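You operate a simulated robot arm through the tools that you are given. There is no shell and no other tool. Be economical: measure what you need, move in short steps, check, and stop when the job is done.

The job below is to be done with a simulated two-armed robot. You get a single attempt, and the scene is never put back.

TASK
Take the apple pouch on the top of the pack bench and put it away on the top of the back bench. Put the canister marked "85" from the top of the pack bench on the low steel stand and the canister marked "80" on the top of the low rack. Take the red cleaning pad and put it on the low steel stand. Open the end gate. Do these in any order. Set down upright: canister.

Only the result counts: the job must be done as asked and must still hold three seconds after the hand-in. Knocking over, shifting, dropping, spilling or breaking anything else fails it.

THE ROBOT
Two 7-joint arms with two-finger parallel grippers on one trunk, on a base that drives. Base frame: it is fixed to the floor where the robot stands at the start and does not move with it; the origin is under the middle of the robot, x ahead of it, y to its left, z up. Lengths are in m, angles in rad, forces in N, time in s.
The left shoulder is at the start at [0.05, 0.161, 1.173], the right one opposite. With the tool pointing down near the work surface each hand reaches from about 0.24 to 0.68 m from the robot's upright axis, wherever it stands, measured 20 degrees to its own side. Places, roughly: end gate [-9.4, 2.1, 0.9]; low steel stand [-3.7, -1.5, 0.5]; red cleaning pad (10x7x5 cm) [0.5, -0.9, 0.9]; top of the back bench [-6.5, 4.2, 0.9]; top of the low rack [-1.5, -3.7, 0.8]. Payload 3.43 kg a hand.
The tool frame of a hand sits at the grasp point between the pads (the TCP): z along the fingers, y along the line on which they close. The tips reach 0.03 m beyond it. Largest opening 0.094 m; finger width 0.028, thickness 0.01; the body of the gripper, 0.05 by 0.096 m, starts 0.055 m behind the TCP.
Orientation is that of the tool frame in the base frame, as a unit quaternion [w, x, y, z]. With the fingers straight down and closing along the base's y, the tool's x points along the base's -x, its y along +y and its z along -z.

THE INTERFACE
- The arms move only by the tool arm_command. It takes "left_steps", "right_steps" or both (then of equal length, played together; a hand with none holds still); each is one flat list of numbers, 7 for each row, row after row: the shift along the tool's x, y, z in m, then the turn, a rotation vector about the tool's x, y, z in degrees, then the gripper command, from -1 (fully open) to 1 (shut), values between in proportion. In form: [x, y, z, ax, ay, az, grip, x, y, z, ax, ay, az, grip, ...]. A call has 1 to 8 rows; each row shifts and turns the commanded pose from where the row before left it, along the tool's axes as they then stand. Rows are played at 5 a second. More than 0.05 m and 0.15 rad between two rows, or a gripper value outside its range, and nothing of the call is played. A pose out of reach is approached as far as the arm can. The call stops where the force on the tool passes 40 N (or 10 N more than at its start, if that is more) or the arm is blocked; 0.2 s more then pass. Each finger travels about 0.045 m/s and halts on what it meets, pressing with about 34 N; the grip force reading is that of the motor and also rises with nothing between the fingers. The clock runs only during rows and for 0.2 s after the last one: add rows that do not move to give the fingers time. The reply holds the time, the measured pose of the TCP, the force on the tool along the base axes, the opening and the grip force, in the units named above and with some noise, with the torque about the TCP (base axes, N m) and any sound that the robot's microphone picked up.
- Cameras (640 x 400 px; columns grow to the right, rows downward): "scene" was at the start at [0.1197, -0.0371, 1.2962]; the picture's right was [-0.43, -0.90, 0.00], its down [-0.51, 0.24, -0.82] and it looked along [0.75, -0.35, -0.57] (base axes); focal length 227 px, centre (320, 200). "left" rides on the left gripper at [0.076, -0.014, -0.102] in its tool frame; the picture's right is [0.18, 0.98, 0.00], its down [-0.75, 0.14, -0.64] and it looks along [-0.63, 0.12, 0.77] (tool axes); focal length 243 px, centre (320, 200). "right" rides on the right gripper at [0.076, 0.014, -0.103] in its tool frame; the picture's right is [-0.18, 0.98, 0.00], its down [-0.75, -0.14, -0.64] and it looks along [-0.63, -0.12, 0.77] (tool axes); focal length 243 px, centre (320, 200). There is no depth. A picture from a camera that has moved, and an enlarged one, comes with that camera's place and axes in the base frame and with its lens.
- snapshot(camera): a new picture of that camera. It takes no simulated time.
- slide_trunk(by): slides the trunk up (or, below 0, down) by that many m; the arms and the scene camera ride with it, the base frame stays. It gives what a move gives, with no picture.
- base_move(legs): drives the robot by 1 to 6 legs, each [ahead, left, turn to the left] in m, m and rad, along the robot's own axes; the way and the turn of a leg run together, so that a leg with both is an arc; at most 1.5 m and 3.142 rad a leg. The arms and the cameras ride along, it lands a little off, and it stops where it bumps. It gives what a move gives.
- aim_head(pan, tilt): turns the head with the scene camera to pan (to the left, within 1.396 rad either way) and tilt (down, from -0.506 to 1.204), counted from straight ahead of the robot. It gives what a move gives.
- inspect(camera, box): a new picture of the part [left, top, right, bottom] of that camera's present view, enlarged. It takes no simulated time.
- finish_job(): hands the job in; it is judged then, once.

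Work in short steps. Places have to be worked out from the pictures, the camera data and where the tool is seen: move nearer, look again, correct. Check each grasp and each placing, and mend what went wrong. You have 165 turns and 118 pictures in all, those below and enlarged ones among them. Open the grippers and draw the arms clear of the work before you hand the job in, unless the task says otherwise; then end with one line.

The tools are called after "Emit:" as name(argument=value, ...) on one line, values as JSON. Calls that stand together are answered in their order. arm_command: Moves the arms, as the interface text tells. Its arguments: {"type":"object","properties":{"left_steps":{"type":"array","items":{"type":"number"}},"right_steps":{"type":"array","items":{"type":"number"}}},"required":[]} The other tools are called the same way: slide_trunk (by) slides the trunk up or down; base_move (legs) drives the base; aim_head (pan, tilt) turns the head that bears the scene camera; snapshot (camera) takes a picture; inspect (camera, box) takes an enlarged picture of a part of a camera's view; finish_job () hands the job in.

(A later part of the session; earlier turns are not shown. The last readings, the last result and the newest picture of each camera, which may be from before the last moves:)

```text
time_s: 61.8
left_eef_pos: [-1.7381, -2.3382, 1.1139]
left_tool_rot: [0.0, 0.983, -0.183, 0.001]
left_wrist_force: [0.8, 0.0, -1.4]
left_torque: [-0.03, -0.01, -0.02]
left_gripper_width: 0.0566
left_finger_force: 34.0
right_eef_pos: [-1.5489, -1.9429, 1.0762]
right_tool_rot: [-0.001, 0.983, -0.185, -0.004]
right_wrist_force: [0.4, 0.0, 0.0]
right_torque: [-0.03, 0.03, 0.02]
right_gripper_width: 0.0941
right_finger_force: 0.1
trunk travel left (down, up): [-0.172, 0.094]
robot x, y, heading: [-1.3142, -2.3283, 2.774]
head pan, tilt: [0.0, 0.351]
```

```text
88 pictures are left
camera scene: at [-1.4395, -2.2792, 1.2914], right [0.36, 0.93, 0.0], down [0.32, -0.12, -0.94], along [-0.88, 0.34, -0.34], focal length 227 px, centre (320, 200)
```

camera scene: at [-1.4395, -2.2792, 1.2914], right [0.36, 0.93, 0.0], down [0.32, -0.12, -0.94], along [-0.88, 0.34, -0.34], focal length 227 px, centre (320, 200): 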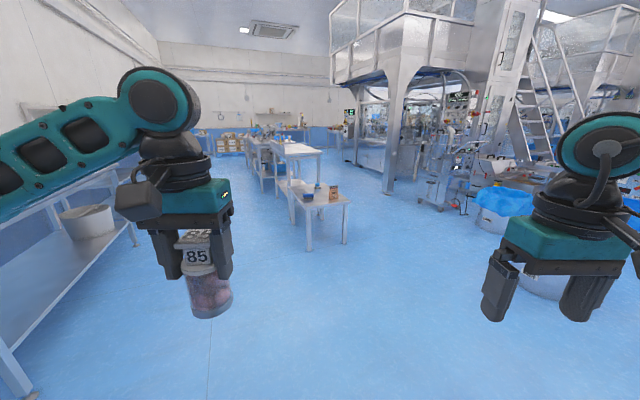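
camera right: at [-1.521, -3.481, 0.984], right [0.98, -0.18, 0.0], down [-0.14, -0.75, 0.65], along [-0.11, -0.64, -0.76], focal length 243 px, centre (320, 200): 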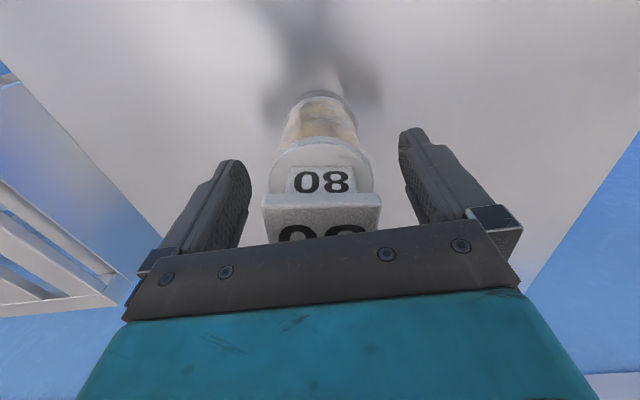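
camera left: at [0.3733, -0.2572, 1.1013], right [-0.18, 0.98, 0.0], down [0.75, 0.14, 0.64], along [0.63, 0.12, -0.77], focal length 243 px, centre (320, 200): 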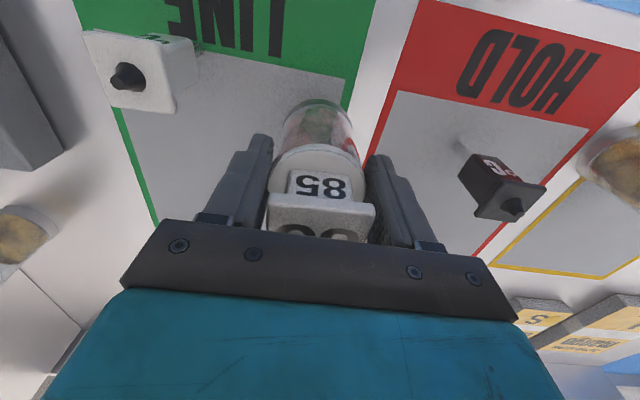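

The stand is the white low table ahead, near edge x ≈ −3.34, with a few items on it. I'll drive to about (-2.5,-1.45), face it and look.

Emit:
base_move(legs=[[1.42, -0.39, 0], [0, 0, 0.367]])

Emit:
snapshot(camera="scene")

```text
time_s: 70.2
left_eef_pos: [-2.8809, -1.6195, 1.1142]
left_tool_rot: [0.0, 1.0, 0.006, 0.0]
left_wrist_force: [0.6, -0.1, -1.1]
left_torque: [0.0, -0.01, 0.01]
left_gripper_width: 0.0567
left_finger_force: 33.6
right_eef_pos: [-2.8542, -1.183, 1.0763]
right_tool_rot: [0.0, 1.0, 0.003, -0.003]
right_wrist_force: [0.3, 0.5, -0.3]
right_torque: [0.01, 0.0, 0.02]
right_gripper_width: 0.0938
right_finger_force: 0.1
trunk travel left (down, up): [-0.172, 0.094]
robot x, y, heading: [-2.4939, -1.4532, -3.136]
head pan, tilt: [0.0, 0.351]
```

```text
87 pictures are left
camera scene: at [-2.6255, -1.4543, 1.2915], right [-0.01, 1.0, 0.0], down [0.34, 0.0, -0.94], along [-0.94, -0.01, -0.34], focal length 227 px, centre (320, 200)
```

scene: 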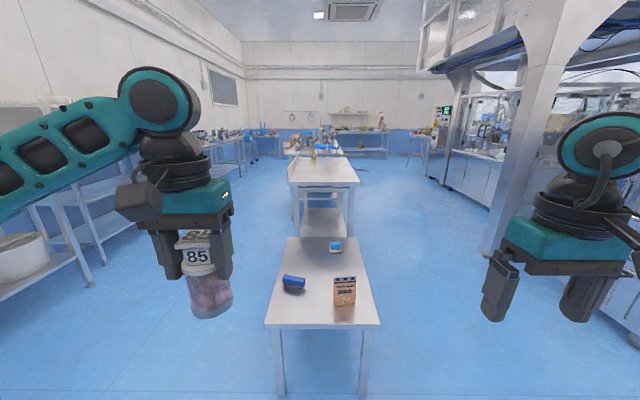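

The stand top spans x −3.315 to −4.03 and y −1.685 to −1.22. It carries a blue brush at about (-3.57,-1.60), a pouch at about (-3.42,-1.36) and a blue item farther back. I'll set 85 at about (-3.42,-1.53), so I'll drive nearer.

Emit:
base_move(legs=[[0.42, -0.06, 0]])

Emit:
aim_head(pan=0.1, tilt=0.9)

Emit:
slide_trunk(by=-0.165)

Emit:
snapshot(camera="scene")

```text
time_s: 72.8
left_eef_pos: [-3.2997, -1.56, 1.1151]
left_tool_rot: [0.0, 1.0, 0.003, 0.001]
left_wrist_force: [0.1, 0.1, -0.7]
left_torque: [-0.02, -0.06, 0.03]
left_gripper_width: 0.0569
left_finger_force: 34.1
right_eef_pos: [-3.2704, -1.1235, 1.0755]
right_tool_rot: [0.001, 1.0, 0.0, -0.003]
right_wrist_force: [-1.0, 0.3, 0.0]
right_torque: [0.0, -0.01, -0.01]
right_gripper_width: 0.0941
right_finger_force: 0.1
trunk travel left (down, up): [-0.172, 0.094]
robot x, y, heading: [-2.9112, -1.3965, -3.14]
head pan, tilt: [0.0, 0.351]
```

```text
time_s: 73.7
left_eef_pos: [-3.3007, -1.5605, 1.1153]
left_tool_rot: [0.0, 1.0, 0.003, 0.0]
left_wrist_force: [0.0, 0.4, -2.0]
left_torque: [0.01, 0.02, -0.04]
left_gripper_width: 0.0568
left_finger_force: 33.9
right_eef_pos: [-3.27, -1.1236, 1.0764]
right_tool_rot: [0.0, 1.0, 0.0, -0.004]
right_wrist_force: [0.1, 0.3, 0.1]
right_torque: [0.0, -0.01, -0.02]
right_gripper_width: 0.0941
right_finger_force: 0.1
trunk travel left (down, up): [-0.172, 0.094]
robot x, y, heading: [-2.9136, -1.3955, -3.138]
head pan, tilt: [0.099, 0.901]
```

```text
time_s: 75.6
left_eef_pos: [-3.2999, -1.5606, 0.9502]
left_tool_rot: [0.0, 1.0, 0.002, -0.001]
left_wrist_force: [-0.6, -0.1, -1.2]
left_torque: [0.0, 0.01, 0.02]
left_gripper_width: 0.0567
left_finger_force: 34.5
right_eef_pos: [-3.2697, -1.1252, 0.9111]
right_tool_rot: [0.0, 1.0, 0.0, -0.004]
right_wrist_force: [-0.8, 1.0, -0.7]
right_torque: [-0.03, 0.0, 0.05]
right_gripper_width: 0.0941
right_finger_force: 0.0
trunk travel left (down, up): [-0.007, 0.259]
robot x, y, heading: [-2.9094, -1.3992, -3.134]
head pan, tilt: [0.099, 0.901]
```

```text
86 pictures are left
camera scene: at [-3.0253, -1.4047, 1.079], right [-0.1, 0.99, 0.0], down [0.78, 0.08, -0.62], along [-0.62, -0.06, -0.78], focal length 227 px, centre (320, 200)
```

scene: 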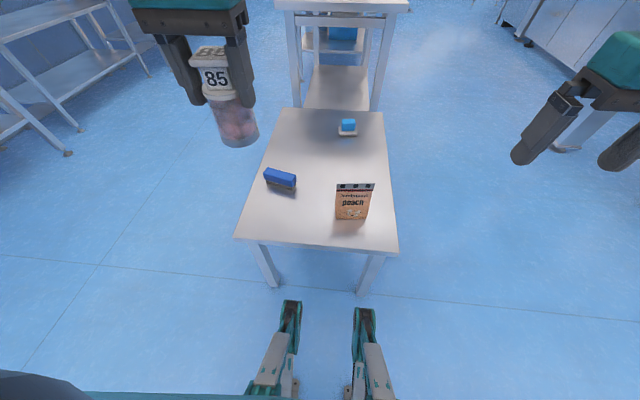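

The stand pose is confirmed. I'll move the left hand over (-3.42,-1.51) and lower most of the way.

Emit:
arm_command(left_steps=[-0.04, -0.017, 0, 0, 0, 0, 1, -0.04, -0.017, 0, 0, 0, 0, 1, -0.04, -0.017, 0, 0, 0, 0, 1, 0, 0, 0.05, 0, 0, 0, 1, 0, 0, 0.05, 0, 0, 0, 1, 0, 0, 0.05, 0, 0, 0, 1, 0, 0, 0.05, 0, 0, 0, 1, 0, 0, 0.05, 0, 0, 0, 1])

Emit:
snapshot(camera="scene")

```text
time_s: 77.4
left_eef_pos: [-3.4217, -1.5124, 0.6974]
left_tool_rot: [0.0, 1.0, 0.003, 0.0]
left_wrist_force: [-0.7, 0.1, -1.9]
left_torque: [0.02, -0.03, 0.02]
left_gripper_width: 0.0565
left_finger_force: 34.6
right_eef_pos: [-3.2686, -1.1254, 0.9124]
right_tool_rot: [0.0, 1.0, 0.0, -0.004]
right_wrist_force: [0.5, 0.6, 0.3]
right_torque: [0.01, 0.0, -0.04]
right_gripper_width: 0.0941
right_finger_force: 0.1
trunk travel left (down, up): [-0.007, 0.259]
robot x, y, heading: [-2.9106, -1.3971, -3.141]
head pan, tilt: [0.099, 0.901]
```

```text
85 pictures are left
camera scene: at [-3.0254, -1.4047, 1.079], right [-0.1, 0.99, 0.0], down [0.78, 0.08, -0.62], along [-0.62, -0.06, -0.78], focal length 227 px, centre (320, 200)
```

scene: 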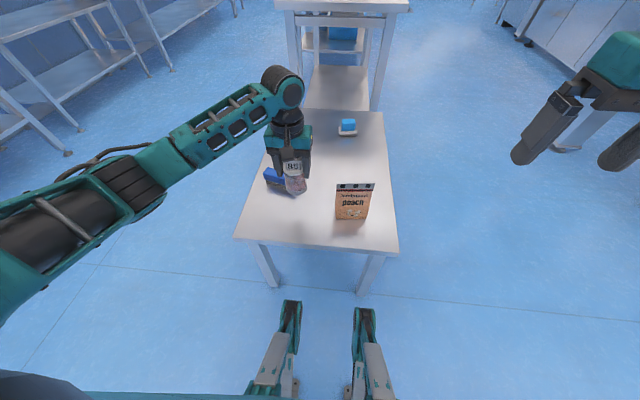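

It is on line and clear of both neighbours. I'll lower further with small final steps.

Emit:
arm_command(left_steps=[0, 0, 0.045, 0, 0, 0, 1, 0, 0, 0.045, 0, 0, 0, 1, 0, 0, 0.006, 0, 0, 0, 1, 0, 0, 0.005, 0, 0, 0, 1, 0, 0, 0, 0, 0, 0, 1])

Emit:
inspect(camera="scene", box=[220, 120, 380, 260])

```text
time_s: 78.6
left_eef_pos: [-3.4192, -1.5107, 0.5969]
left_tool_rot: [-0.001, 1.0, 0.003, -0.001]
left_wrist_force: [0.4, 0.7, -1.5]
left_torque: [-0.03, 0.03, -0.01]
left_gripper_width: 0.0567
left_finger_force: 33.8
right_eef_pos: [-3.2691, -1.1247, 0.9103]
right_tool_rot: [0.001, 1.0, 0.0, -0.003]
right_wrist_force: [0.0, -0.4, 0.3]
right_torque: [0.02, 0.01, 0.0]
right_gripper_width: 0.094
right_finger_force: 0.0
trunk travel left (down, up): [-0.007, 0.259]
robot x, y, heading: [-2.9099, -1.3949, -3.139]
head pan, tilt: [0.099, 0.901]
```

```text
2.86 times, centred on (300, 190) of scene
camera zoom: at [-3.0254, -1.4047, 1.0789], right [-0.1, 0.99, 0.0], down [0.78, 0.08, -0.62], along [-0.62, -0.06, -0.78], focal length 649 px, centre (377, 229)
```

zoom: 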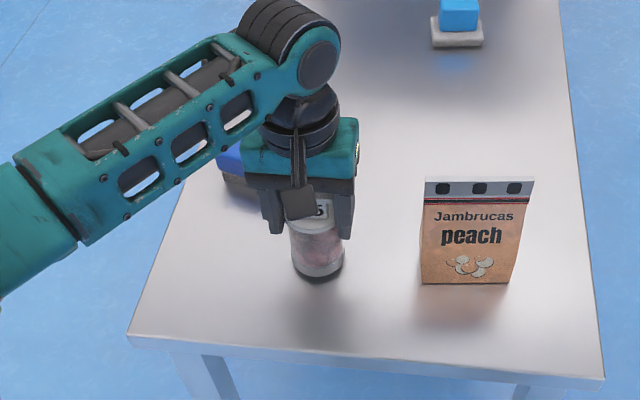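

Emit:
arm_command(left_steps=[0, 0, 0.004, 0, 0, 0, 1, 0, 0, 0.004, 0, 0, 0, 1, 0, 0, 0, 0, 0, 0, 1])

```text
time_s: 79.4
left_eef_pos: [-3.4209, -1.5103, 0.5902]
left_tool_rot: [0.001, 1.0, 0.003, 0.001]
left_wrist_force: [0.0, -0.2, -1.8]
left_torque: [0.03, -0.05, 0.05]
left_gripper_width: 0.0568
left_finger_force: 34.1
right_eef_pos: [-3.2702, -1.1231, 0.911]
right_tool_rot: [0.0, 1.0, 0.0, -0.003]
right_wrist_force: [-0.3, 0.2, -0.2]
right_torque: [0.0, 0.02, 0.01]
right_gripper_width: 0.0941
right_finger_force: 0.0
trunk travel left (down, up): [-0.007, 0.259]
robot x, y, heading: [-2.9088, -1.3952, -3.139]
head pan, tilt: [0.099, 0.901]
```

No contact yet, so I'll keep going in 3 mm steps.

Emit:
arm_command(left_steps=[0, 0, 0.003, 0, 0, 0, 1, 0, 0, 0, 0, 0, 0, 1])

Emit:
arm_command(left_steps=[0, 0, 0.003, 0, 0, 0, 1, 0, 0, 0, 0, 0, 0, 1])

```text
time_s: 80.0
left_eef_pos: [-3.4207, -1.5103, 0.5896]
left_tool_rot: [0.001, 1.0, 0.003, -0.001]
left_wrist_force: [3.9, -2.5, 15.2]
left_torque: [-0.29, -0.5, 0.0]
left_gripper_width: 0.0567
left_finger_force: 34.2
right_eef_pos: [-3.269, -1.1252, 0.9113]
right_tool_rot: [0.002, 1.0, 0.0, -0.005]
right_wrist_force: [-0.1, 0.2, 0.4]
right_torque: [0.0, 0.02, 0.02]
right_gripper_width: 0.0943
right_finger_force: 0.0
trunk travel left (down, up): [-0.007, 0.259]
robot x, y, heading: [-2.9089, -1.3959, -3.14]
head pan, tilt: [0.099, 0.901]
```

```text
time_s: 80.6
left_eef_pos: [-3.4211, -1.51, 0.5878]
left_tool_rot: [0.0, 1.0, 0.002, -0.005]
left_wrist_force: [5.8, -5.9, 30.2]
left_torque: [-0.28, 0.33, 0.02]
left_gripper_width: 0.057
left_finger_force: 34.3
right_eef_pos: [-3.2676, -1.1252, 0.9127]
right_tool_rot: [0.0, 1.0, 0.001, -0.006]
right_wrist_force: [0.4, -0.2, -0.5]
right_torque: [0.02, 0.03, -0.02]
right_gripper_width: 0.094
right_finger_force: 0.0
trunk travel left (down, up): [-0.007, 0.259]
robot x, y, heading: [-2.9095, -1.3967, -3.138]
head pan, tilt: [0.099, 0.901]
```

It is seated at TCP 0.589. I'll open and rise.

Emit:
arm_command(left_steps=[0, 0, -0.002, 0, 0, 0, 0, 0, 0, 0, 0, 0, 0, -0.5, 0, 0, 0, 0, 0, 0, -1, 0, 0, 0, 0, 0, 0, -1, 0, 0, 0, 0, 0, 0, -1, 0, 0, -0.03, 0, 0, 0, -1, 0, 0, -0.04, 0, 0, 0, -1, 0, 0, -0.05, 0, 0, 0, -1])

Emit:
arm_command(left_steps=[0, 0, -0.05, 0, 0, 0, -1, 0, 0, -0.05, 0, 0, 0, -1, 0, 0, -0.05, 0, 0, 0, -1, 0.04, 0, -0.03, 0, 0, 0, -1, 0.04, 0, -0.03, 0, 0, 0, -1, 0, 0, 0, 0, 0, 0, -1])

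Emit:
snapshot(camera="scene")

```text
time_s: 82.4
left_eef_pos: [-3.4221, -1.509, 0.7075]
left_tool_rot: [0.0, 1.0, 0.003, 0.0]
left_wrist_force: [0.3, -0.6, -0.1]
left_torque: [0.02, -0.02, 0.01]
left_gripper_width: 0.0942
left_finger_force: 0.0
right_eef_pos: [-3.2691, -1.1234, 0.91]
right_tool_rot: [0.001, 1.0, 0.001, -0.003]
right_wrist_force: [1.3, 0.6, -0.3]
right_torque: [-0.01, 0.06, -0.02]
right_gripper_width: 0.0936
right_finger_force: 0.1
trunk travel left (down, up): [-0.007, 0.259]
robot x, y, heading: [-2.9087, -1.3946, -3.132]
head pan, tilt: [0.099, 0.901]
```

```text
time_s: 83.8
left_eef_pos: [-3.3387, -1.5076, 0.9176]
left_tool_rot: [0.001, 1.0, 0.003, 0.001]
left_wrist_force: [0.7, 0.4, 0.2]
left_torque: [-0.01, 0.03, -0.04]
left_gripper_width: 0.094
left_finger_force: 0.1
right_eef_pos: [-3.2693, -1.1248, 0.9124]
right_tool_rot: [0.001, 1.0, 0.0, -0.004]
right_wrist_force: [0.2, 0.1, 0.5]
right_torque: [0.02, 0.06, 0.01]
right_gripper_width: 0.0939
right_finger_force: 0.0
trunk travel left (down, up): [-0.007, 0.259]
robot x, y, heading: [-2.9106, -1.3976, -3.141]
head pan, tilt: [0.099, 0.901]
```

```text
83 pictures are left
camera scene: at [-3.0252, -1.4047, 1.079], right [-0.1, 0.99, 0.0], down [0.78, 0.08, -0.62], along [-0.62, -0.06, -0.78], focal length 227 px, centre (320, 200)
```

scene: 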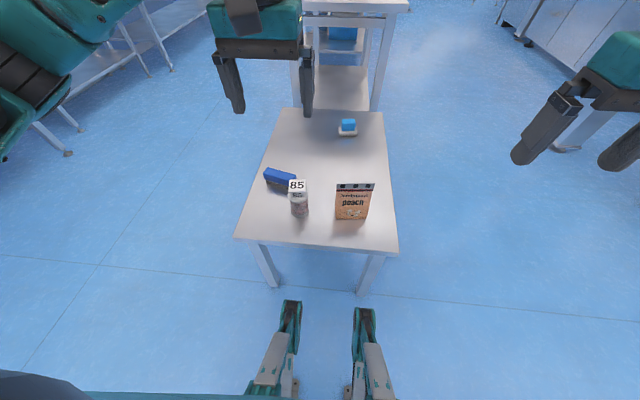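

85 is down and nothing around it moved. I'll raise the trunk, back off and return to the pack bench for the pad and the pouch.

Emit:
slide_trunk(by=0.195)

Emit:
base_move(legs=[[-0.4, 0, 0], [0, 0, 3.14], [1.1, 0.35, 0], [1.06, 0.347, 0]])

Emit:
aim_head(pan=-0.2, tilt=0.6)

Emit:
snapshot(camera="scene")

```text
time_s: 86.0
left_eef_pos: [-3.3382, -1.5082, 1.1119]
left_tool_rot: [-0.001, 1.0, 0.003, 0.0]
left_wrist_force: [-0.2, -0.5, -0.2]
left_torque: [0.0, -0.01, 0.01]
left_gripper_width: 0.0939
left_finger_force: 0.1
right_eef_pos: [-3.2699, -1.1242, 1.1064]
right_tool_rot: [0.002, 1.0, 0.001, -0.004]
right_wrist_force: [0.9, 1.1, 0.9]
right_torque: [0.0, -0.02, 0.0]
right_gripper_width: 0.0938
right_finger_force: 0.1
trunk travel left (down, up): [-0.202, 0.064]
robot x, y, heading: [-2.909, -1.398, -3.138]
head pan, tilt: [0.099, 0.901]
```

```text
time_s: 106.6
left_eef_pos: [0.1307, -0.6895, 1.1114]
left_tool_rot: [0.0, 0.019, 1.0, 0.0]
left_wrist_force: [-0.3, -0.1, 0.7]
left_torque: [0.02, 0.01, 0.03]
left_gripper_width: 0.094
left_finger_force: 0.0
right_eef_pos: [0.0444, -1.0701, 1.1064]
right_tool_rot: [0.003, 0.021, 1.0, 0.0]
right_wrist_force: [-0.1, -0.8, 0.1]
right_torque: [0.04, 0.0, 0.0]
right_gripper_width: 0.0944
right_finger_force: 0.1
trunk travel left (down, up): [-0.202, 0.064]
robot x, y, heading: [-0.3065, -0.7794, -0.042]
head pan, tilt: [0.099, 0.901]
```

```text
time_s: 107.4
left_eef_pos: [0.1312, -0.6908, 1.1111]
left_tool_rot: [0.0, 0.02, 1.0, 0.0]
left_wrist_force: [0.2, -0.6, 0.5]
left_torque: [0.01, 0.02, -0.01]
left_gripper_width: 0.0941
left_finger_force: 0.1
right_eef_pos: [0.0445, -1.0708, 1.1062]
right_tool_rot: [0.003, 0.021, 1.0, 0.0]
right_wrist_force: [0.9, 0.2, 0.4]
right_torque: [-0.02, -0.02, 0.0]
right_gripper_width: 0.0938
right_finger_force: 0.1
trunk travel left (down, up): [-0.202, 0.064]
robot x, y, heading: [-0.3029, -0.779, -0.038]
head pan, tilt: [-0.201, 0.6]
```

```text
82 pictures are left
camera scene: at [-0.1773, -0.804, 1.2987], right [-0.24, -0.97, 0.0], down [-0.55, 0.13, -0.82], along [0.8, -0.2, -0.57], focal length 227 px, centre (320, 200)
```

scene: 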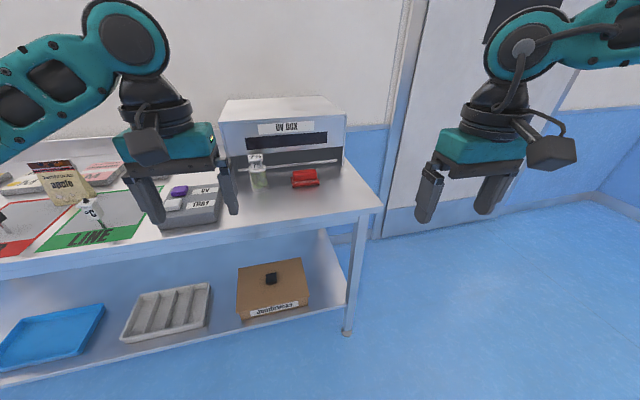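

I'll move up to the bench so the right hand can reach the pad at about (0.53,-0.91).

Emit:
base_move(legs=[[0.29, 0.06, 0.038]])

Emit:
aim_head(pan=-0.45, tilt=0.7)

Emit:
snapshot(camera="scene")

Emit:
snapshot(camera="right")

```text
time_s: 109.4
left_eef_pos: [0.4246, -0.6204, 1.1117]
left_tool_rot: [-0.001, 0.0, 1.0, 0.0]
left_wrist_force: [0.0, 0.0, 0.2]
left_torque: [-0.01, -0.02, -0.02]
left_gripper_width: 0.0939
left_finger_force: 0.1
right_eef_pos: [0.3529, -1.0023, 1.1064]
right_tool_rot: [0.003, 0.002, 1.0, -0.001]
right_wrist_force: [0.8, 0.0, -0.9]
right_torque: [0.02, -0.01, 0.0]
right_gripper_width: 0.0942
right_finger_force: 0.1
trunk travel left (down, up): [-0.202, 0.064]
robot x, y, heading: [-0.0046, -0.7304, -0.001]
head pan, tilt: [-0.201, 0.6]
```

```text
time_s: 110.2
left_eef_pos: [0.424, -0.6196, 1.1122]
left_tool_rot: [-0.001, 0.0, 1.0, 0.0]
left_wrist_force: [-0.1, 0.4, -0.4]
left_torque: [0.01, -0.02, 0.02]
left_gripper_width: 0.094
left_finger_force: 0.1
right_eef_pos: [0.3529, -1.0033, 1.1071]
right_tool_rot: [0.004, 0.001, 1.0, 0.0]
right_wrist_force: [1.0, -0.5, -0.1]
right_torque: [0.04, 0.01, 0.0]
right_gripper_width: 0.0939
right_finger_force: 0.0
trunk travel left (down, up): [-0.202, 0.064]
robot x, y, heading: [-0.0058, -0.7277, -0.004]
head pan, tilt: [-0.45, 0.7]
```

```text
81 pictures are left
camera scene: at [0.111, -0.7652, 1.2901], right [-0.44, -0.9, 0.0], down [-0.58, 0.28, -0.77], along [0.69, -0.33, -0.64], focal length 227 px, centre (320, 200)
```

scene: 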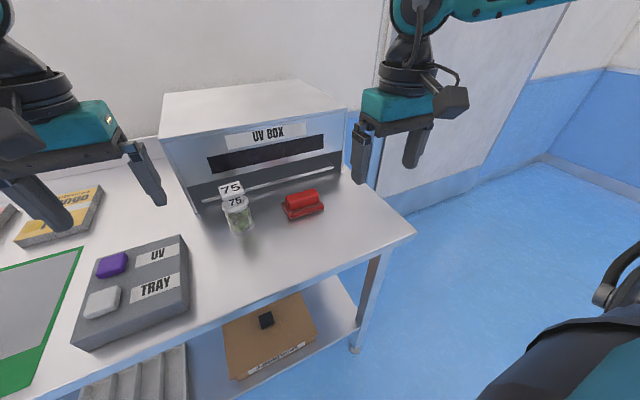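

```text
80 pictures are left
camera right: at [0.2759, -0.9889, 1.2077], right [0.19, 0.98, 0.0], down [0.75, -0.14, 0.65], along [0.64, -0.12, -0.76], focal length 243 px, centre (320, 200)
```

right: 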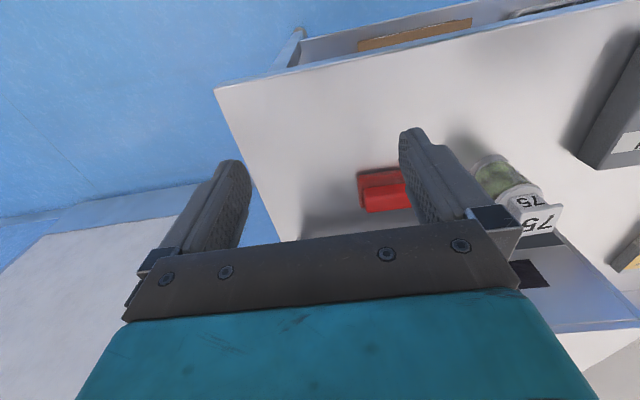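

The pad is at about (0.54,-0.92) with its long axis along y, so I must close along x. I'll move over it and start turning the tool so that the camera faces away from jar 75.

Emit:
arm_command(right_steps=[-0.0455, 0.0207, 0, 0, 0, 0, -1, -0.0455, 0.0207, 0, 0, 0, 0, -1, -0.0455, 0.0207, 0, 0, 0, 0, -1, -0.0455, 0.0207, 0, 0, 0, 0, -1, 0, 0, 0, 0, 0, -8.5, -1, 0, 0, 0, 0, 0, -8.5, -1, 0, 0, 0, 0, 0, -8.5, -1, 0, 0, 0, 0, 0, -8.5, -1])

Emit:
arm_command(right_steps=[0, 0, 0, 0, 0, -8.5, -1, 0, 0, 0, 0, 0, -8.5, -1, 0, 0, 0, 0, 0, -8.5, -1, 0, 0, 0, 0, 0, -8.5, -1, 0, 0, 0, 0, 0, -8.5, -1, 0, 0, 0, 0, 0, -8.5, -1, 0, 0, 0, 0, 0, -5, -1, 0, 0, 0, 0, 0, 0, -1])

Emit:
snapshot(camera="right")

Emit:
snapshot(camera="scene")

```text
time_s: 112.0
left_eef_pos: [0.4259, -0.6213, 1.1119]
left_tool_rot: [0.001, -0.001, 1.0, -0.001]
left_wrist_force: [0.8, -0.1, -0.4]
left_torque: [-0.03, 0.01, 0.0]
left_gripper_width: 0.094
left_finger_force: 0.1
right_eef_pos: [0.5226, -0.9279, 1.1072]
right_tool_rot: [0.004, -0.291, 0.957, -0.001]
right_wrist_force: [-0.8, -0.2, 0.6]
right_torque: [-0.01, 0.01, 0.02]
right_gripper_width: 0.094
right_finger_force: 0.0
right hand out of reach, approached as far as the arm can: row 4
trunk travel left (down, up): [-0.202, 0.064]
robot x, y, heading: [-0.0079, -0.729, -0.004]
head pan, tilt: [-0.45, 0.7]
```

```text
time_s: 113.8
left_eef_pos: [0.4234, -0.6201, 1.1127]
left_tool_rot: [0.0, 0.0, 1.0, 0.0]
left_wrist_force: [0.7, 0.1, 0.2]
left_torque: [-0.03, 0.0, 0.02]
left_gripper_width: 0.094
left_finger_force: 0.0
right_eef_pos: [0.2752, -0.8109, 1.1013]
right_tool_rot: [0.007, -0.699, 0.715, -0.006]
right_wrist_force: [-0.7, 0.3, -0.2]
right_torque: [0.01, 0.02, -0.01]
right_gripper_width: 0.094
right_finger_force: 0.1
right hand out of reach, approached as far as the arm can: row 1, 2, 3, 4, 5, 6, 7
trunk travel left (down, up): [-0.202, 0.064]
robot x, y, heading: [-0.0051, -0.7301, -0.005]
head pan, tilt: [-0.45, 0.7]
```

```text
79 pictures are left
camera right: at [0.2573, -0.8869, 1.2021], right [-0.98, 0.2, -0.02], down [0.14, 0.75, 0.65], along [0.14, 0.63, -0.76], focal length 243 px, centre (320, 200)
```

right: 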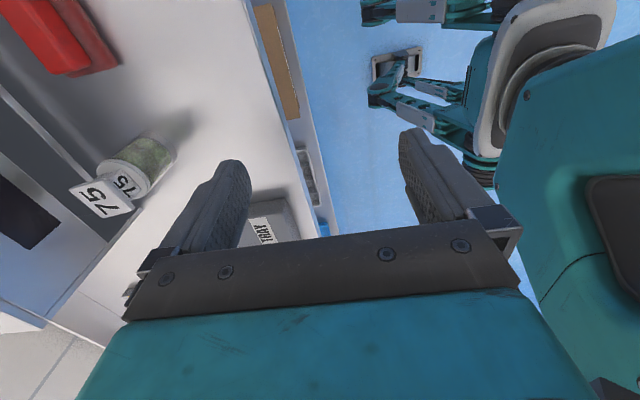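

```text
78 pictures are left
camera scene: at [0.111, -0.7653, 1.2901], right [-0.44, -0.9, 0.0], down [-0.58, 0.28, -0.76], along [0.69, -0.33, -0.64], focal length 227 px, centre (320, 200)
```

scene: 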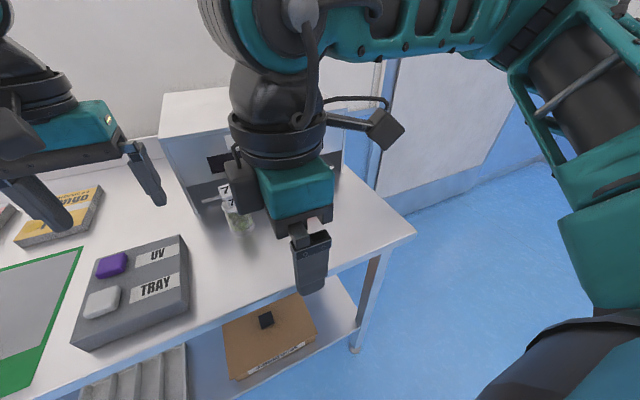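

Yaw +90° is not reachable out there, so I'll unwind the rotation and try the other way.

Emit:
arm_command(right_steps=[0, 0, 0, 0, 0, 8.5, -1, 0, 0, 0, 0, 0, 8.5, -1, 0, 0, 0, 0, 0, 8.5, -1, 0, 0, 0, 0, 0, 8.5, -1, 0, 0, 0, 0, 0, 8.5, -1, 0, 0, 0, 0, 0, 8.5, -1, 0, 0, 0, 0, 0, 8.5, -1, 0, 0, 0, 0, 0, 8.5, -1])

Emit:
arm_command(right_steps=[0, 0, 0, 0, 0, 8.5, -1, 0, 0, 0, 0, 0, 8.5, -1, 0, 0, 0, 0, 0, 8.5, -1, 0, 0, 0, 0, 0, 8.5, -1, 0, 0, 0, 0, 0, 8.5, -1, 0, 0, 0, 0, 0, 8.5, -1, 0, 0, 0, 0, 0, 8.5, -1, 0, 0, 0, 0, 0, 8.5, -1])

```text
time_s: 115.6
left_eef_pos: [0.4243, -0.6203, 1.1111]
left_tool_rot: [0.0, 0.001, 1.0, 0.0]
left_wrist_force: [-0.5, 0.2, -0.1]
left_torque: [0.0, 0.01, -0.03]
left_gripper_width: 0.0942
left_finger_force: 0.1
right_eef_pos: [0.2755, -0.809, 1.0998]
right_tool_rot: [0.003, -0.187, 0.982, 0.0]
right_wrist_force: [-0.3, -0.2, 0.1]
right_torque: [-0.02, 0.03, -0.04]
right_gripper_width: 0.0939
right_finger_force: 0.0
trunk travel left (down, up): [-0.202, 0.064]
robot x, y, heading: [-0.0055, -0.7298, -0.005]
head pan, tilt: [-0.45, 0.7]
```

```text
time_s: 117.4
left_eef_pos: [0.4246, -0.6199, 1.1119]
left_tool_rot: [0.0, 0.0, 1.0, 0.0]
left_wrist_force: [0.7, -0.2, 0.5]
left_torque: [0.0, -0.02, 0.03]
left_gripper_width: 0.0941
left_finger_force: 0.1
right_eef_pos: [0.2767, -0.811, 1.0994]
right_tool_rot: [0.003, 0.394, 0.919, 0.001]
right_wrist_force: [-0.4, 1.1, 0.1]
right_torque: [-0.01, -0.01, 0.0]
right_gripper_width: 0.094
right_finger_force: 0.1
trunk travel left (down, up): [-0.202, 0.064]
robot x, y, heading: [-0.0033, -0.7303, -0.005]
head pan, tilt: [-0.45, 0.7]
```

This turn is going freely. I'll complete it to −90°, then translate over the pad.

Emit:
arm_command(right_steps=[0, 0, 0, 0, 0, 8.5, -1, 0, 0, 0, 0, 0, 8.5, -1, 0, 0, 0, 0, 0, 8.5, -1, 0, 0, 0, 0, 0, 8.5, -1, 0, 0, 0, 0, 0, 8.5, -1, 0, 0, 0, 0, 0, 1.1, -1])

Emit:
arm_command(right_steps=[-0.0182, 0.043, 0, 0, 0, 0, -1, -0.0182, 0.043, 0, 0, 0, 0, -1, -0.0182, 0.043, 0, 0, 0, 0, -1, -0.0182, 0.043, 0, 0, 0, 0, -1, -0.0182, 0.043, 0, 0, 0, 0, -1, -0.0182, 0.043, 0, 0, 0, 0, -1])

Emit:
snapshot(camera="right")

```text
time_s: 118.8
left_eef_pos: [0.4246, -0.6198, 1.1109]
left_tool_rot: [0.0, 0.0, 1.0, 0.0]
left_wrist_force: [0.4, -0.6, 0.4]
left_torque: [-0.04, -0.02, 0.0]
left_gripper_width: 0.0938
left_finger_force: 0.1
right_eef_pos: [0.2754, -0.8111, 1.1012]
right_tool_rot: [0.002, 0.707, 0.707, 0.002]
right_wrist_force: [0.2, -0.4, -0.3]
right_torque: [0.01, 0.04, 0.02]
right_gripper_width: 0.094
right_finger_force: 0.0
trunk travel left (down, up): [-0.202, 0.064]
robot x, y, heading: [-0.0068, -0.7297, 0.004]
head pan, tilt: [-0.45, 0.7]
```

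```text
time_s: 120.2
left_eef_pos: [0.4229, -0.621, 1.1118]
left_tool_rot: [0.0, 0.0, 1.0, -0.001]
left_wrist_force: [0.8, 0.3, -0.6]
left_torque: [0.0, -0.03, -0.03]
left_gripper_width: 0.0939
left_finger_force: 0.0
right_eef_pos: [0.5252, -0.9278, 1.1009]
right_tool_rot: [0.003, 0.706, 0.708, 0.004]
right_wrist_force: [-0.4, -0.5, 0.1]
right_torque: [0.01, -0.03, 0.0]
right_gripper_width: 0.0942
right_finger_force: 0.0
right hand out of reach, approached as far as the arm can: row 6
trunk travel left (down, up): [-0.202, 0.064]
robot x, y, heading: [-0.0057, -0.7296, -0.003]
head pan, tilt: [-0.45, 0.7]
```

```text
77 pictures are left
camera right: at [0.5378, -0.8526, 1.2033], right [0.98, -0.18, 0.01], down [-0.14, -0.76, 0.64], along [-0.11, -0.63, -0.77], focal length 243 px, centre (320, 200)
```

right: 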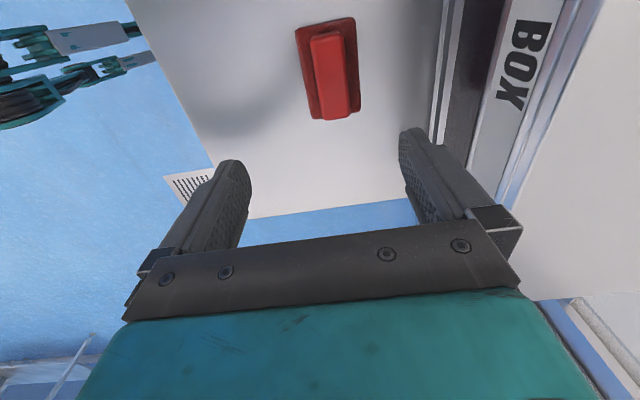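

Yaw −90° works. The pad centre is at about (0.54,-0.915). I'll correct by about 1.5 cm and descend.

Emit:
arm_command(right_steps=[0.006, 0, 0.045, 0, 0, 0, -1, 0.007, 0.013, 0.04, 0, 0, 0, -1, 0, 0, 0.04, 0, 0, 0, -1, 0, 0, 0, 0, 0, 0, -1])

Emit:
snapshot(camera="right")

Emit:
snapshot(camera="scene")

```text
time_s: 121.2
left_eef_pos: [0.4231, -0.6204, 1.1125]
left_tool_rot: [-0.001, 0.0, 1.0, 0.0]
left_wrist_force: [0.3, 0.3, 0.3]
left_torque: [0.01, 0.01, 0.01]
left_gripper_width: 0.0939
left_finger_force: 0.0
right_eef_pos: [0.5104, -0.9335, 0.9856]
right_tool_rot: [0.001, 0.706, 0.709, 0.003]
right_wrist_force: [0.8, -0.5, 0.5]
right_torque: [0.0, -0.01, -0.01]
right_gripper_width: 0.094
right_finger_force: 0.1
right hand out of reach, approached as far as the arm can: row 2, 3
trunk travel left (down, up): [-0.202, 0.064]
robot x, y, heading: [-0.0038, -0.7259, -0.002]
head pan, tilt: [-0.45, 0.7]
```

```text
76 pictures are left
camera right: at [0.5232, -0.8586, 1.0874], right [0.98, -0.18, 0.01], down [-0.14, -0.76, 0.64], along [-0.11, -0.63, -0.77], focal length 243 px, centre (320, 200)
```

right: 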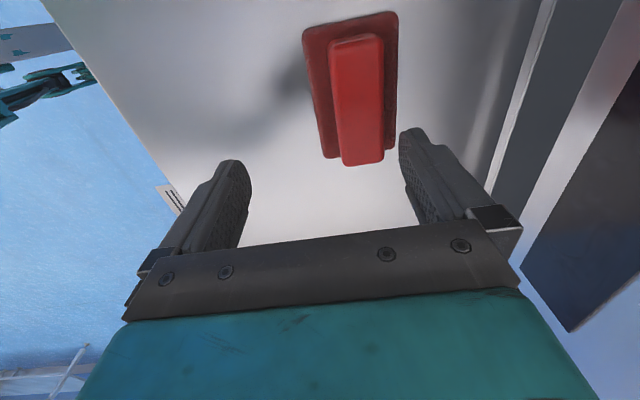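

```text
75 pictures are left
camera scene: at [0.111, -0.7652, 1.2901], right [-0.44, -0.9, 0.0], down [-0.58, 0.28, -0.77], along [0.69, -0.33, -0.64], focal length 227 px, centre (320, 200)
```

scene: 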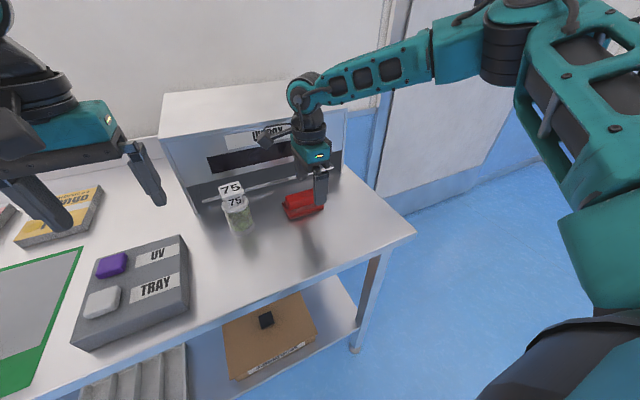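

Reach shrinks with low wrist heights, so I'll raise both hands 0.1 m and then lower the trunk 0.13 m for a better arm posture.

Emit:
arm_command(left_steps=[0, 0, -0.05, 0, 0, 0, -1, 0, 0, -0.05, 0, 0, 0, -1, 0, 0, 0, 0, 0, 0, -1], right_steps=[0, 0, -0.05, 0, 0, 0, -1, 0, 0, -0.05, 0, 0, 0, -1, 0, 0, 0, 0, 0, 0, -1])

Emit:
slide_trunk(by=-0.1)

Emit:
arm_command(right_steps=[0.009, 0.015, 0, 0, 0, 0, -1, 0.009, 0.015, 0, 0, 0, 0, -1, 0, 0, 0, 0, 0, 0, -1])

Emit:
snapshot(camera="right")

```text
time_s: 122.0
left_eef_pos: [0.4231, -0.6225, 1.2131]
left_tool_rot: [-0.002, 0.0, 1.0, 0.0]
left_wrist_force: [0.1, 0.3, 1.0]
left_torque: [-0.01, 0.01, -0.03]
left_gripper_width: 0.0941
left_finger_force: 0.0
right_eef_pos: [0.512, -0.9341, 1.0871]
right_tool_rot: [0.001, 0.706, 0.709, 0.003]
right_wrist_force: [0.2, -0.1, 0.2]
right_torque: [-0.01, -0.02, 0.01]
right_gripper_width: 0.0938
right_finger_force: 0.1
trunk travel left (down, up): [-0.202, 0.064]
robot x, y, heading: [-0.005, -0.7299, 0.002]
head pan, tilt: [-0.45, 0.7]
```

```text
time_s: 123.3
left_eef_pos: [0.4231, -0.6214, 1.1128]
left_tool_rot: [-0.001, 0.0, 1.0, 0.0]
left_wrist_force: [0.3, 0.1, -0.7]
left_torque: [0.02, -0.02, -0.03]
left_gripper_width: 0.0939
left_finger_force: 0.1
right_eef_pos: [0.5108, -0.9335, 0.9866]
right_tool_rot: [0.002, 0.706, 0.708, 0.003]
right_wrist_force: [0.7, 0.0, 0.3]
right_torque: [0.0, 0.01, 0.02]
right_gripper_width: 0.094
right_finger_force: 0.1
trunk travel left (down, up): [-0.102, 0.164]
robot x, y, heading: [-0.005, -0.7305, -0.004]
head pan, tilt: [-0.45, 0.7]
```

```text
time_s: 124.1
left_eef_pos: [0.4239, -0.6205, 1.1127]
left_tool_rot: [0.001, 0.0, 1.0, -0.001]
left_wrist_force: [1.1, -0.4, 0.4]
left_torque: [0.01, 0.02, 0.04]
left_gripper_width: 0.0943
left_finger_force: 0.1
right_eef_pos: [0.5248, -0.9279, 0.9858]
right_tool_rot: [0.001, 0.707, 0.708, 0.004]
right_wrist_force: [0.0, 0.7, -0.4]
right_torque: [0.02, 0.08, -0.02]
right_gripper_width: 0.0939
right_finger_force: 0.0
right hand out of reach, approached as far as the arm can: row 2
trunk travel left (down, up): [-0.102, 0.164]
robot x, y, heading: [-0.0048, -0.7288, -0.001]
head pan, tilt: [-0.45, 0.7]
```

```text
74 pictures are left
camera right: at [0.5379, -0.8512, 1.0883], right [0.98, -0.18, 0.01], down [-0.14, -0.75, 0.64], along [-0.11, -0.63, -0.77], focal length 243 px, centre (320, 200)
```

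right: 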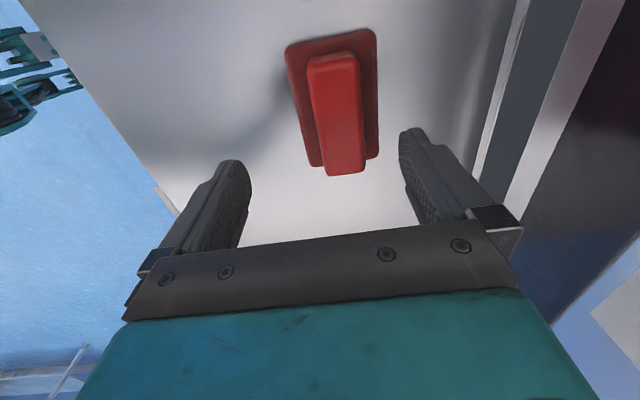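

The pad centre is still at (0.54,-0.915) and I need 1.5 cm more in x. Lowering the trunk helped, so I'll repeat it.

Emit:
arm_command(left_steps=[0, 0, -0.05, 0, 0, 0, -1, 0, 0, -0.045, 0, 0, 0, -1, 0, 0, 0, 0, 0, 0, -1], right_steps=[0, 0, -0.05, 0, 0, 0, -1, 0, 0, -0.045, 0, 0, 0, -1, 0, 0, 0, 0, 0, 0, -1])

Emit:
slide_trunk(by=-0.095)

Emit:
arm_command(right_steps=[0.013, 0, 0, 0, 0, 0, -1, 0, 0.008, 0, 0, 0, 0, -1, 0, 0.008, 0, 0, 0, 0, -1, 0, 0, 0, 0, 0, 0, -1])

```text
time_s: 124.9
left_eef_pos: [0.4223, -0.621, 1.2105]
left_tool_rot: [-0.001, 0.0, 1.0, 0.001]
left_wrist_force: [0.1, 0.4, -0.2]
left_torque: [-0.01, 0.01, -0.02]
left_gripper_width: 0.0938
left_finger_force: 0.0
right_eef_pos: [0.5115, -0.9333, 1.0771]
right_tool_rot: [0.003, 0.707, 0.708, 0.002]
right_wrist_force: [0.4, 0.2, -0.1]
right_torque: [-0.03, -0.02, 0.0]
right_gripper_width: 0.0938
right_finger_force: 0.1
right hand out of reach, approached as far as the arm can: row 1, 2
trunk travel left (down, up): [-0.102, 0.164]
robot x, y, heading: [-0.0013, -0.7318, -0.004]
head pan, tilt: [-0.45, 0.7]
```

```text
time_s: 126.2
left_eef_pos: [0.4221, -0.6197, 1.1137]
left_tool_rot: [0.0, 0.0, 1.0, 0.0]
left_wrist_force: [0.3, -0.3, -0.1]
left_torque: [0.04, 0.01, 0.03]
left_gripper_width: 0.0938
left_finger_force: 0.1
right_eef_pos: [0.5116, -0.9333, 0.9821]
right_tool_rot: [0.002, 0.706, 0.708, 0.003]
right_wrist_force: [-0.3, -0.2, 0.7]
right_torque: [0.01, -0.02, 0.0]
right_gripper_width: 0.0941
right_finger_force: 0.1
trunk travel left (down, up): [-0.007, 0.259]
robot x, y, heading: [-0.0049, -0.7283, -0.001]
head pan, tilt: [-0.45, 0.7]
```

```text
time_s: 127.2
left_eef_pos: [0.4228, -0.6201, 1.1146]
left_tool_rot: [0.0, 0.001, 1.0, 0.0]
left_wrist_force: [-0.4, 0.3, 0.6]
left_torque: [0.03, 0.02, 0.0]
left_gripper_width: 0.0943
left_finger_force: 0.0
right_eef_pos: [0.509, -0.9301, 0.9826]
right_tool_rot: [0.002, 0.706, 0.708, 0.004]
right_wrist_force: [0.3, 0.1, 0.2]
right_torque: [0.01, -0.02, -0.01]
right_gripper_width: 0.0942
right_finger_force: 0.0
right hand out of reach, approached as far as the arm can: row 1, 2, 3
trunk travel left (down, up): [-0.007, 0.259]
robot x, y, heading: [-0.0057, -0.727, -0.0]
head pan, tilt: [-0.45, 0.7]
```

Reach is worse with the trunk that low. It's better to grab the pad from the bench's end with the tool straight, so I'll raise up, unwind the wrist and back away.

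Emit:
slide_trunk(by=0.15)

Emit:
base_move(legs=[[-0.45, 0, 0]])

Emit:
arm_command(right_steps=[0, 0, 0, 0, 0, -8.5, -1, 0, 0, 0, 0, 0, -8.5, -1, 0, 0, 0, 0, 0, -8.5, -1, 0, 0, 0, 0, 0, -8.5, -1, 0, 0, 0, 0, 0, -8.5, -1, 0, 0, 0, 0, 0, -8.5, -1, 0, 0, 0, 0, 0, -8.5, -1, 0, 0, 0, 0, 0, -8.5, -1])

Emit:
arm_command(right_steps=[0, 0, 0, 0, 0, -8.5, -1, 0, 0, 0, 0, 0, -8.5, -1, 0, 0, 0, 0, 0, -5, -1])

Emit:
aim_head(pan=-0.6, tilt=0.45)

Emit:
snapshot(camera="scene")

```text
time_s: 129.0
left_eef_pos: [0.4226, -0.6205, 1.2644]
left_tool_rot: [-0.002, 0.001, 1.0, 0.001]
left_wrist_force: [-0.3, 0.5, -0.2]
left_torque: [0.04, -0.03, -0.01]
left_gripper_width: 0.0939
left_finger_force: 0.1
right_eef_pos: [0.509, -0.9303, 1.1318]
right_tool_rot: [0.002, 0.706, 0.708, 0.002]
right_wrist_force: [-0.1, 0.1, 0.1]
right_torque: [0.0, -0.02, 0.0]
right_gripper_width: 0.094
right_finger_force: 0.0
trunk travel left (down, up): [-0.157, 0.109]
robot x, y, heading: [-0.0089, -0.7287, 0.002]
head pan, tilt: [-0.45, 0.7]
```

```text
time_s: 131.7
left_eef_pos: [-0.0371, -0.6214, 1.2649]
left_tool_rot: [-0.001, 0.003, 1.0, 0.0]
left_wrist_force: [0.7, -0.4, 1.3]
left_torque: [-0.01, -0.02, -0.01]
left_gripper_width: 0.0938
left_finger_force: 0.0
right_eef_pos: [0.0469, -0.9316, 1.1311]
right_tool_rot: [0.003, 0.708, 0.706, 0.004]
right_wrist_force: [0.6, 0.2, 0.2]
right_torque: [-0.01, -0.01, -0.01]
right_gripper_width: 0.0939
right_finger_force: 0.0
trunk travel left (down, up): [-0.157, 0.109]
robot x, y, heading: [-0.4663, -0.7264, -0.013]
head pan, tilt: [-0.45, 0.7]
```

```text
time_s: 133.5
left_eef_pos: [-0.0362, -0.6205, 1.265]
left_tool_rot: [-0.001, 0.004, 1.0, 0.0]
left_wrist_force: [0.0, -0.1, 0.2]
left_torque: [0.0, 0.0, 0.0]
left_gripper_width: 0.094
left_finger_force: 0.1
right_eef_pos: [0.0483, -0.9316, 1.1312]
right_tool_rot: [0.004, 0.192, 0.981, 0.002]
right_wrist_force: [0.0, -0.3, -0.3]
right_torque: [0.0, 0.0, 0.0]
right_gripper_width: 0.094
right_finger_force: 0.0
trunk travel left (down, up): [-0.157, 0.109]
robot x, y, heading: [-0.4679, -0.7251, -0.01]
head pan, tilt: [-0.45, 0.7]
```

```text
time_s: 134.3
left_eef_pos: [-0.0366, -0.6216, 1.2635]
left_tool_rot: [0.0, 0.003, 1.0, 0.0]
left_wrist_force: [-0.3, 0.1, -0.2]
left_torque: [0.03, -0.01, 0.04]
left_gripper_width: 0.094
left_finger_force: 0.2
right_eef_pos: [0.0485, -0.9298, 1.1319]
right_tool_rot: [0.004, 0.0, 1.0, 0.001]
right_wrist_force: [-0.2, -0.2, 0.2]
right_torque: [0.03, -0.02, -0.03]
right_gripper_width: 0.0941
right_finger_force: 0.0
trunk travel left (down, up): [-0.157, 0.109]
robot x, y, heading: [-0.466, -0.7232, -0.007]
head pan, tilt: [-0.45, 0.7]
```

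```text
time_s: 135.1
left_eef_pos: [-0.0367, -0.6209, 1.2639]
left_tool_rot: [0.0, 0.003, 1.0, 0.0]
left_wrist_force: [-0.2, -0.8, -0.3]
left_torque: [-0.02, 0.0, 0.01]
left_gripper_width: 0.0937
left_finger_force: 0.1
right_eef_pos: [0.0482, -0.93, 1.1307]
right_tool_rot: [0.005, 0.003, 1.0, 0.001]
right_wrist_force: [-0.1, -0.2, 0.1]
right_torque: [-0.04, -0.02, 0.0]
right_gripper_width: 0.0939
right_finger_force: 0.1
trunk travel left (down, up): [-0.157, 0.109]
robot x, y, heading: [-0.468, -0.724, -0.01]
head pan, tilt: [-0.6, 0.45]
```

```text
73 pictures are left
camera scene: at [-0.3499, -0.7785, 1.2672], right [-0.57, -0.82, 0.0], down [-0.36, 0.25, -0.9], along [0.74, -0.51, -0.44], focal length 227 px, centre (320, 200)
```

scene: 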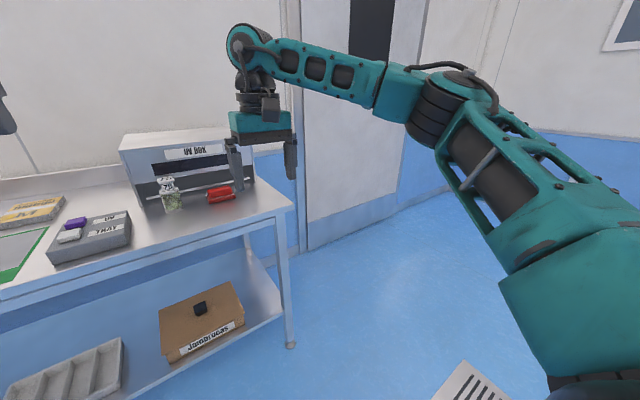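

The floor beside the bench end is clear and the wall is at x ≈ 1.03. I'll drive around to the end and face +y, stopping a little short.

Emit:
base_move(legs=[[0, -0.83, 0], [0, 0, 1.58], [0, -0.73, 0]])

Emit:
aim_head(pan=-0.2, tilt=0.6)

Emit:
snapshot(camera="scene")

Emit:
snapshot(camera="right")

```text
time_s: 146.9
left_eef_pos: [0.1678, -1.1425, 1.2638]
left_tool_rot: [0.0, -0.689, 0.725, 0.0]
left_wrist_force: [0.2, 0.2, 0.0]
left_torque: [0.0, -0.01, 0.01]
left_gripper_width: 0.0939
left_finger_force: 0.0
right_eef_pos: [0.4801, -1.0737, 1.1301]
right_tool_rot: [0.003, -0.689, 0.725, 0.003]
right_wrist_force: [-0.6, 0.8, 0.4]
right_torque: [0.03, 0.02, 0.0]
right_gripper_width: 0.094
right_finger_force: 0.0
trunk travel left (down, up): [-0.157, 0.109]
robot x, y, heading: [0.2545, -1.5789, 1.518]
head pan, tilt: [-0.6, 0.45]
```

```text
time_s: 147.7
left_eef_pos: [0.1663, -1.1438, 1.2654]
left_tool_rot: [-0.001, -0.688, 0.726, 0.0]
left_wrist_force: [0.1, -0.6, 0.0]
left_torque: [0.01, 0.0, -0.01]
left_gripper_width: 0.094
left_finger_force: 0.0
right_eef_pos: [0.4811, -1.0722, 1.1306]
right_tool_rot: [0.003, -0.689, 0.724, 0.004]
right_wrist_force: [0.4, -0.4, 0.9]
right_torque: [-0.02, -0.01, -0.01]
right_gripper_width: 0.094
right_finger_force: 0.1
trunk travel left (down, up): [-0.157, 0.109]
robot x, y, heading: [0.2532, -1.5783, 1.511]
head pan, tilt: [-0.201, 0.6]
```

```text
72 pictures are left
camera scene: at [0.2773, -1.4501, 1.2538], right [0.97, -0.25, 0.0], down [-0.14, -0.55, -0.83], along [0.21, 0.8, -0.56], focal length 227 px, centre (320, 200)
```

scene: 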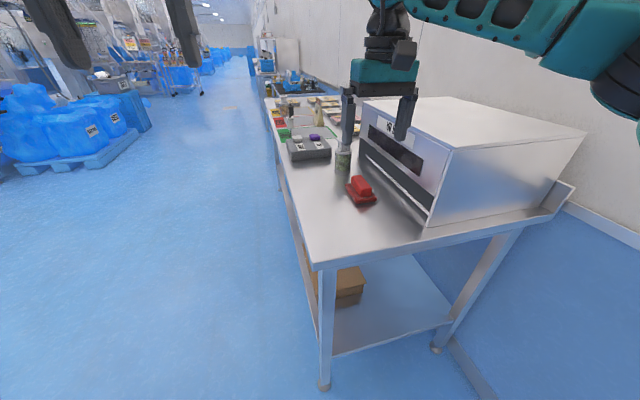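

```text
71 pictures are left
camera right: at [0.4625, -1.1497, 1.2322], right [-0.97, 0.23, 0.0], down [0.18, 0.74, 0.65], along [0.15, 0.63, -0.76], focal length 243 px, centre (320, 200)
```

right: 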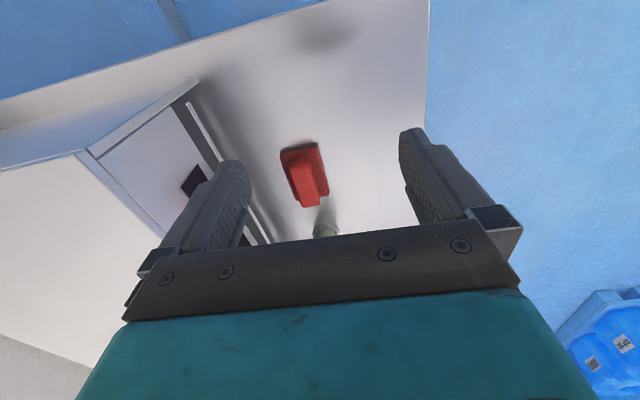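

The pad is at about (0.54,-0.925) and the box front face at x ≈ 0.65. I'll nudge the base so the hand lines up with the pad in x.

Emit:
base_move(legs=[[0.09, -0.08, 0.05]])

Emit:
snapshot(camera="right")

```text
time_s: 149.0
left_eef_pos: [0.2304, -1.0624, 1.2644]
left_tool_rot: [-0.001, -0.707, 0.707, -0.001]
left_wrist_force: [0.3, 0.5, 0.0]
left_torque: [-0.03, -0.02, 0.01]
left_gripper_width: 0.0941
left_finger_force: 0.1
right_eef_pos: [0.5392, -0.977, 1.1309]
right_tool_rot: [-0.002, 0.707, -0.707, -0.003]
right_wrist_force: [0.1, -0.2, 0.1]
right_torque: [-0.01, 0.0, 0.0]
right_gripper_width: 0.0941
right_finger_force: 0.0
trunk travel left (down, up): [-0.157, 0.109]
robot x, y, heading: [0.3385, -1.489, 1.567]
head pan, tilt: [-0.201, 0.6]
```

```text
70 pictures are left
camera right: at [0.5251, -1.0538, 1.2319], right [-0.98, 0.18, 0.0], down [0.14, 0.75, 0.65], along [0.12, 0.64, -0.76], focal length 243 px, centre (320, 200)
```

right: 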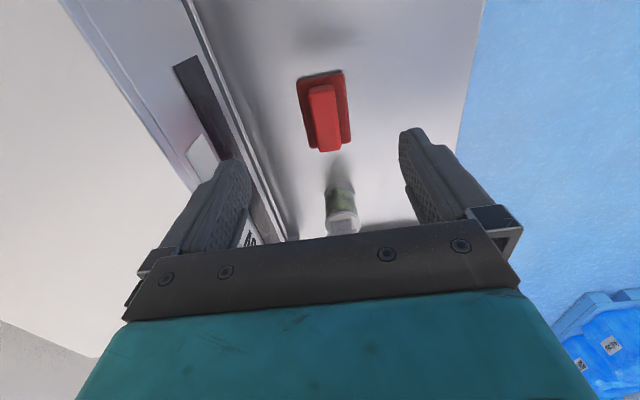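

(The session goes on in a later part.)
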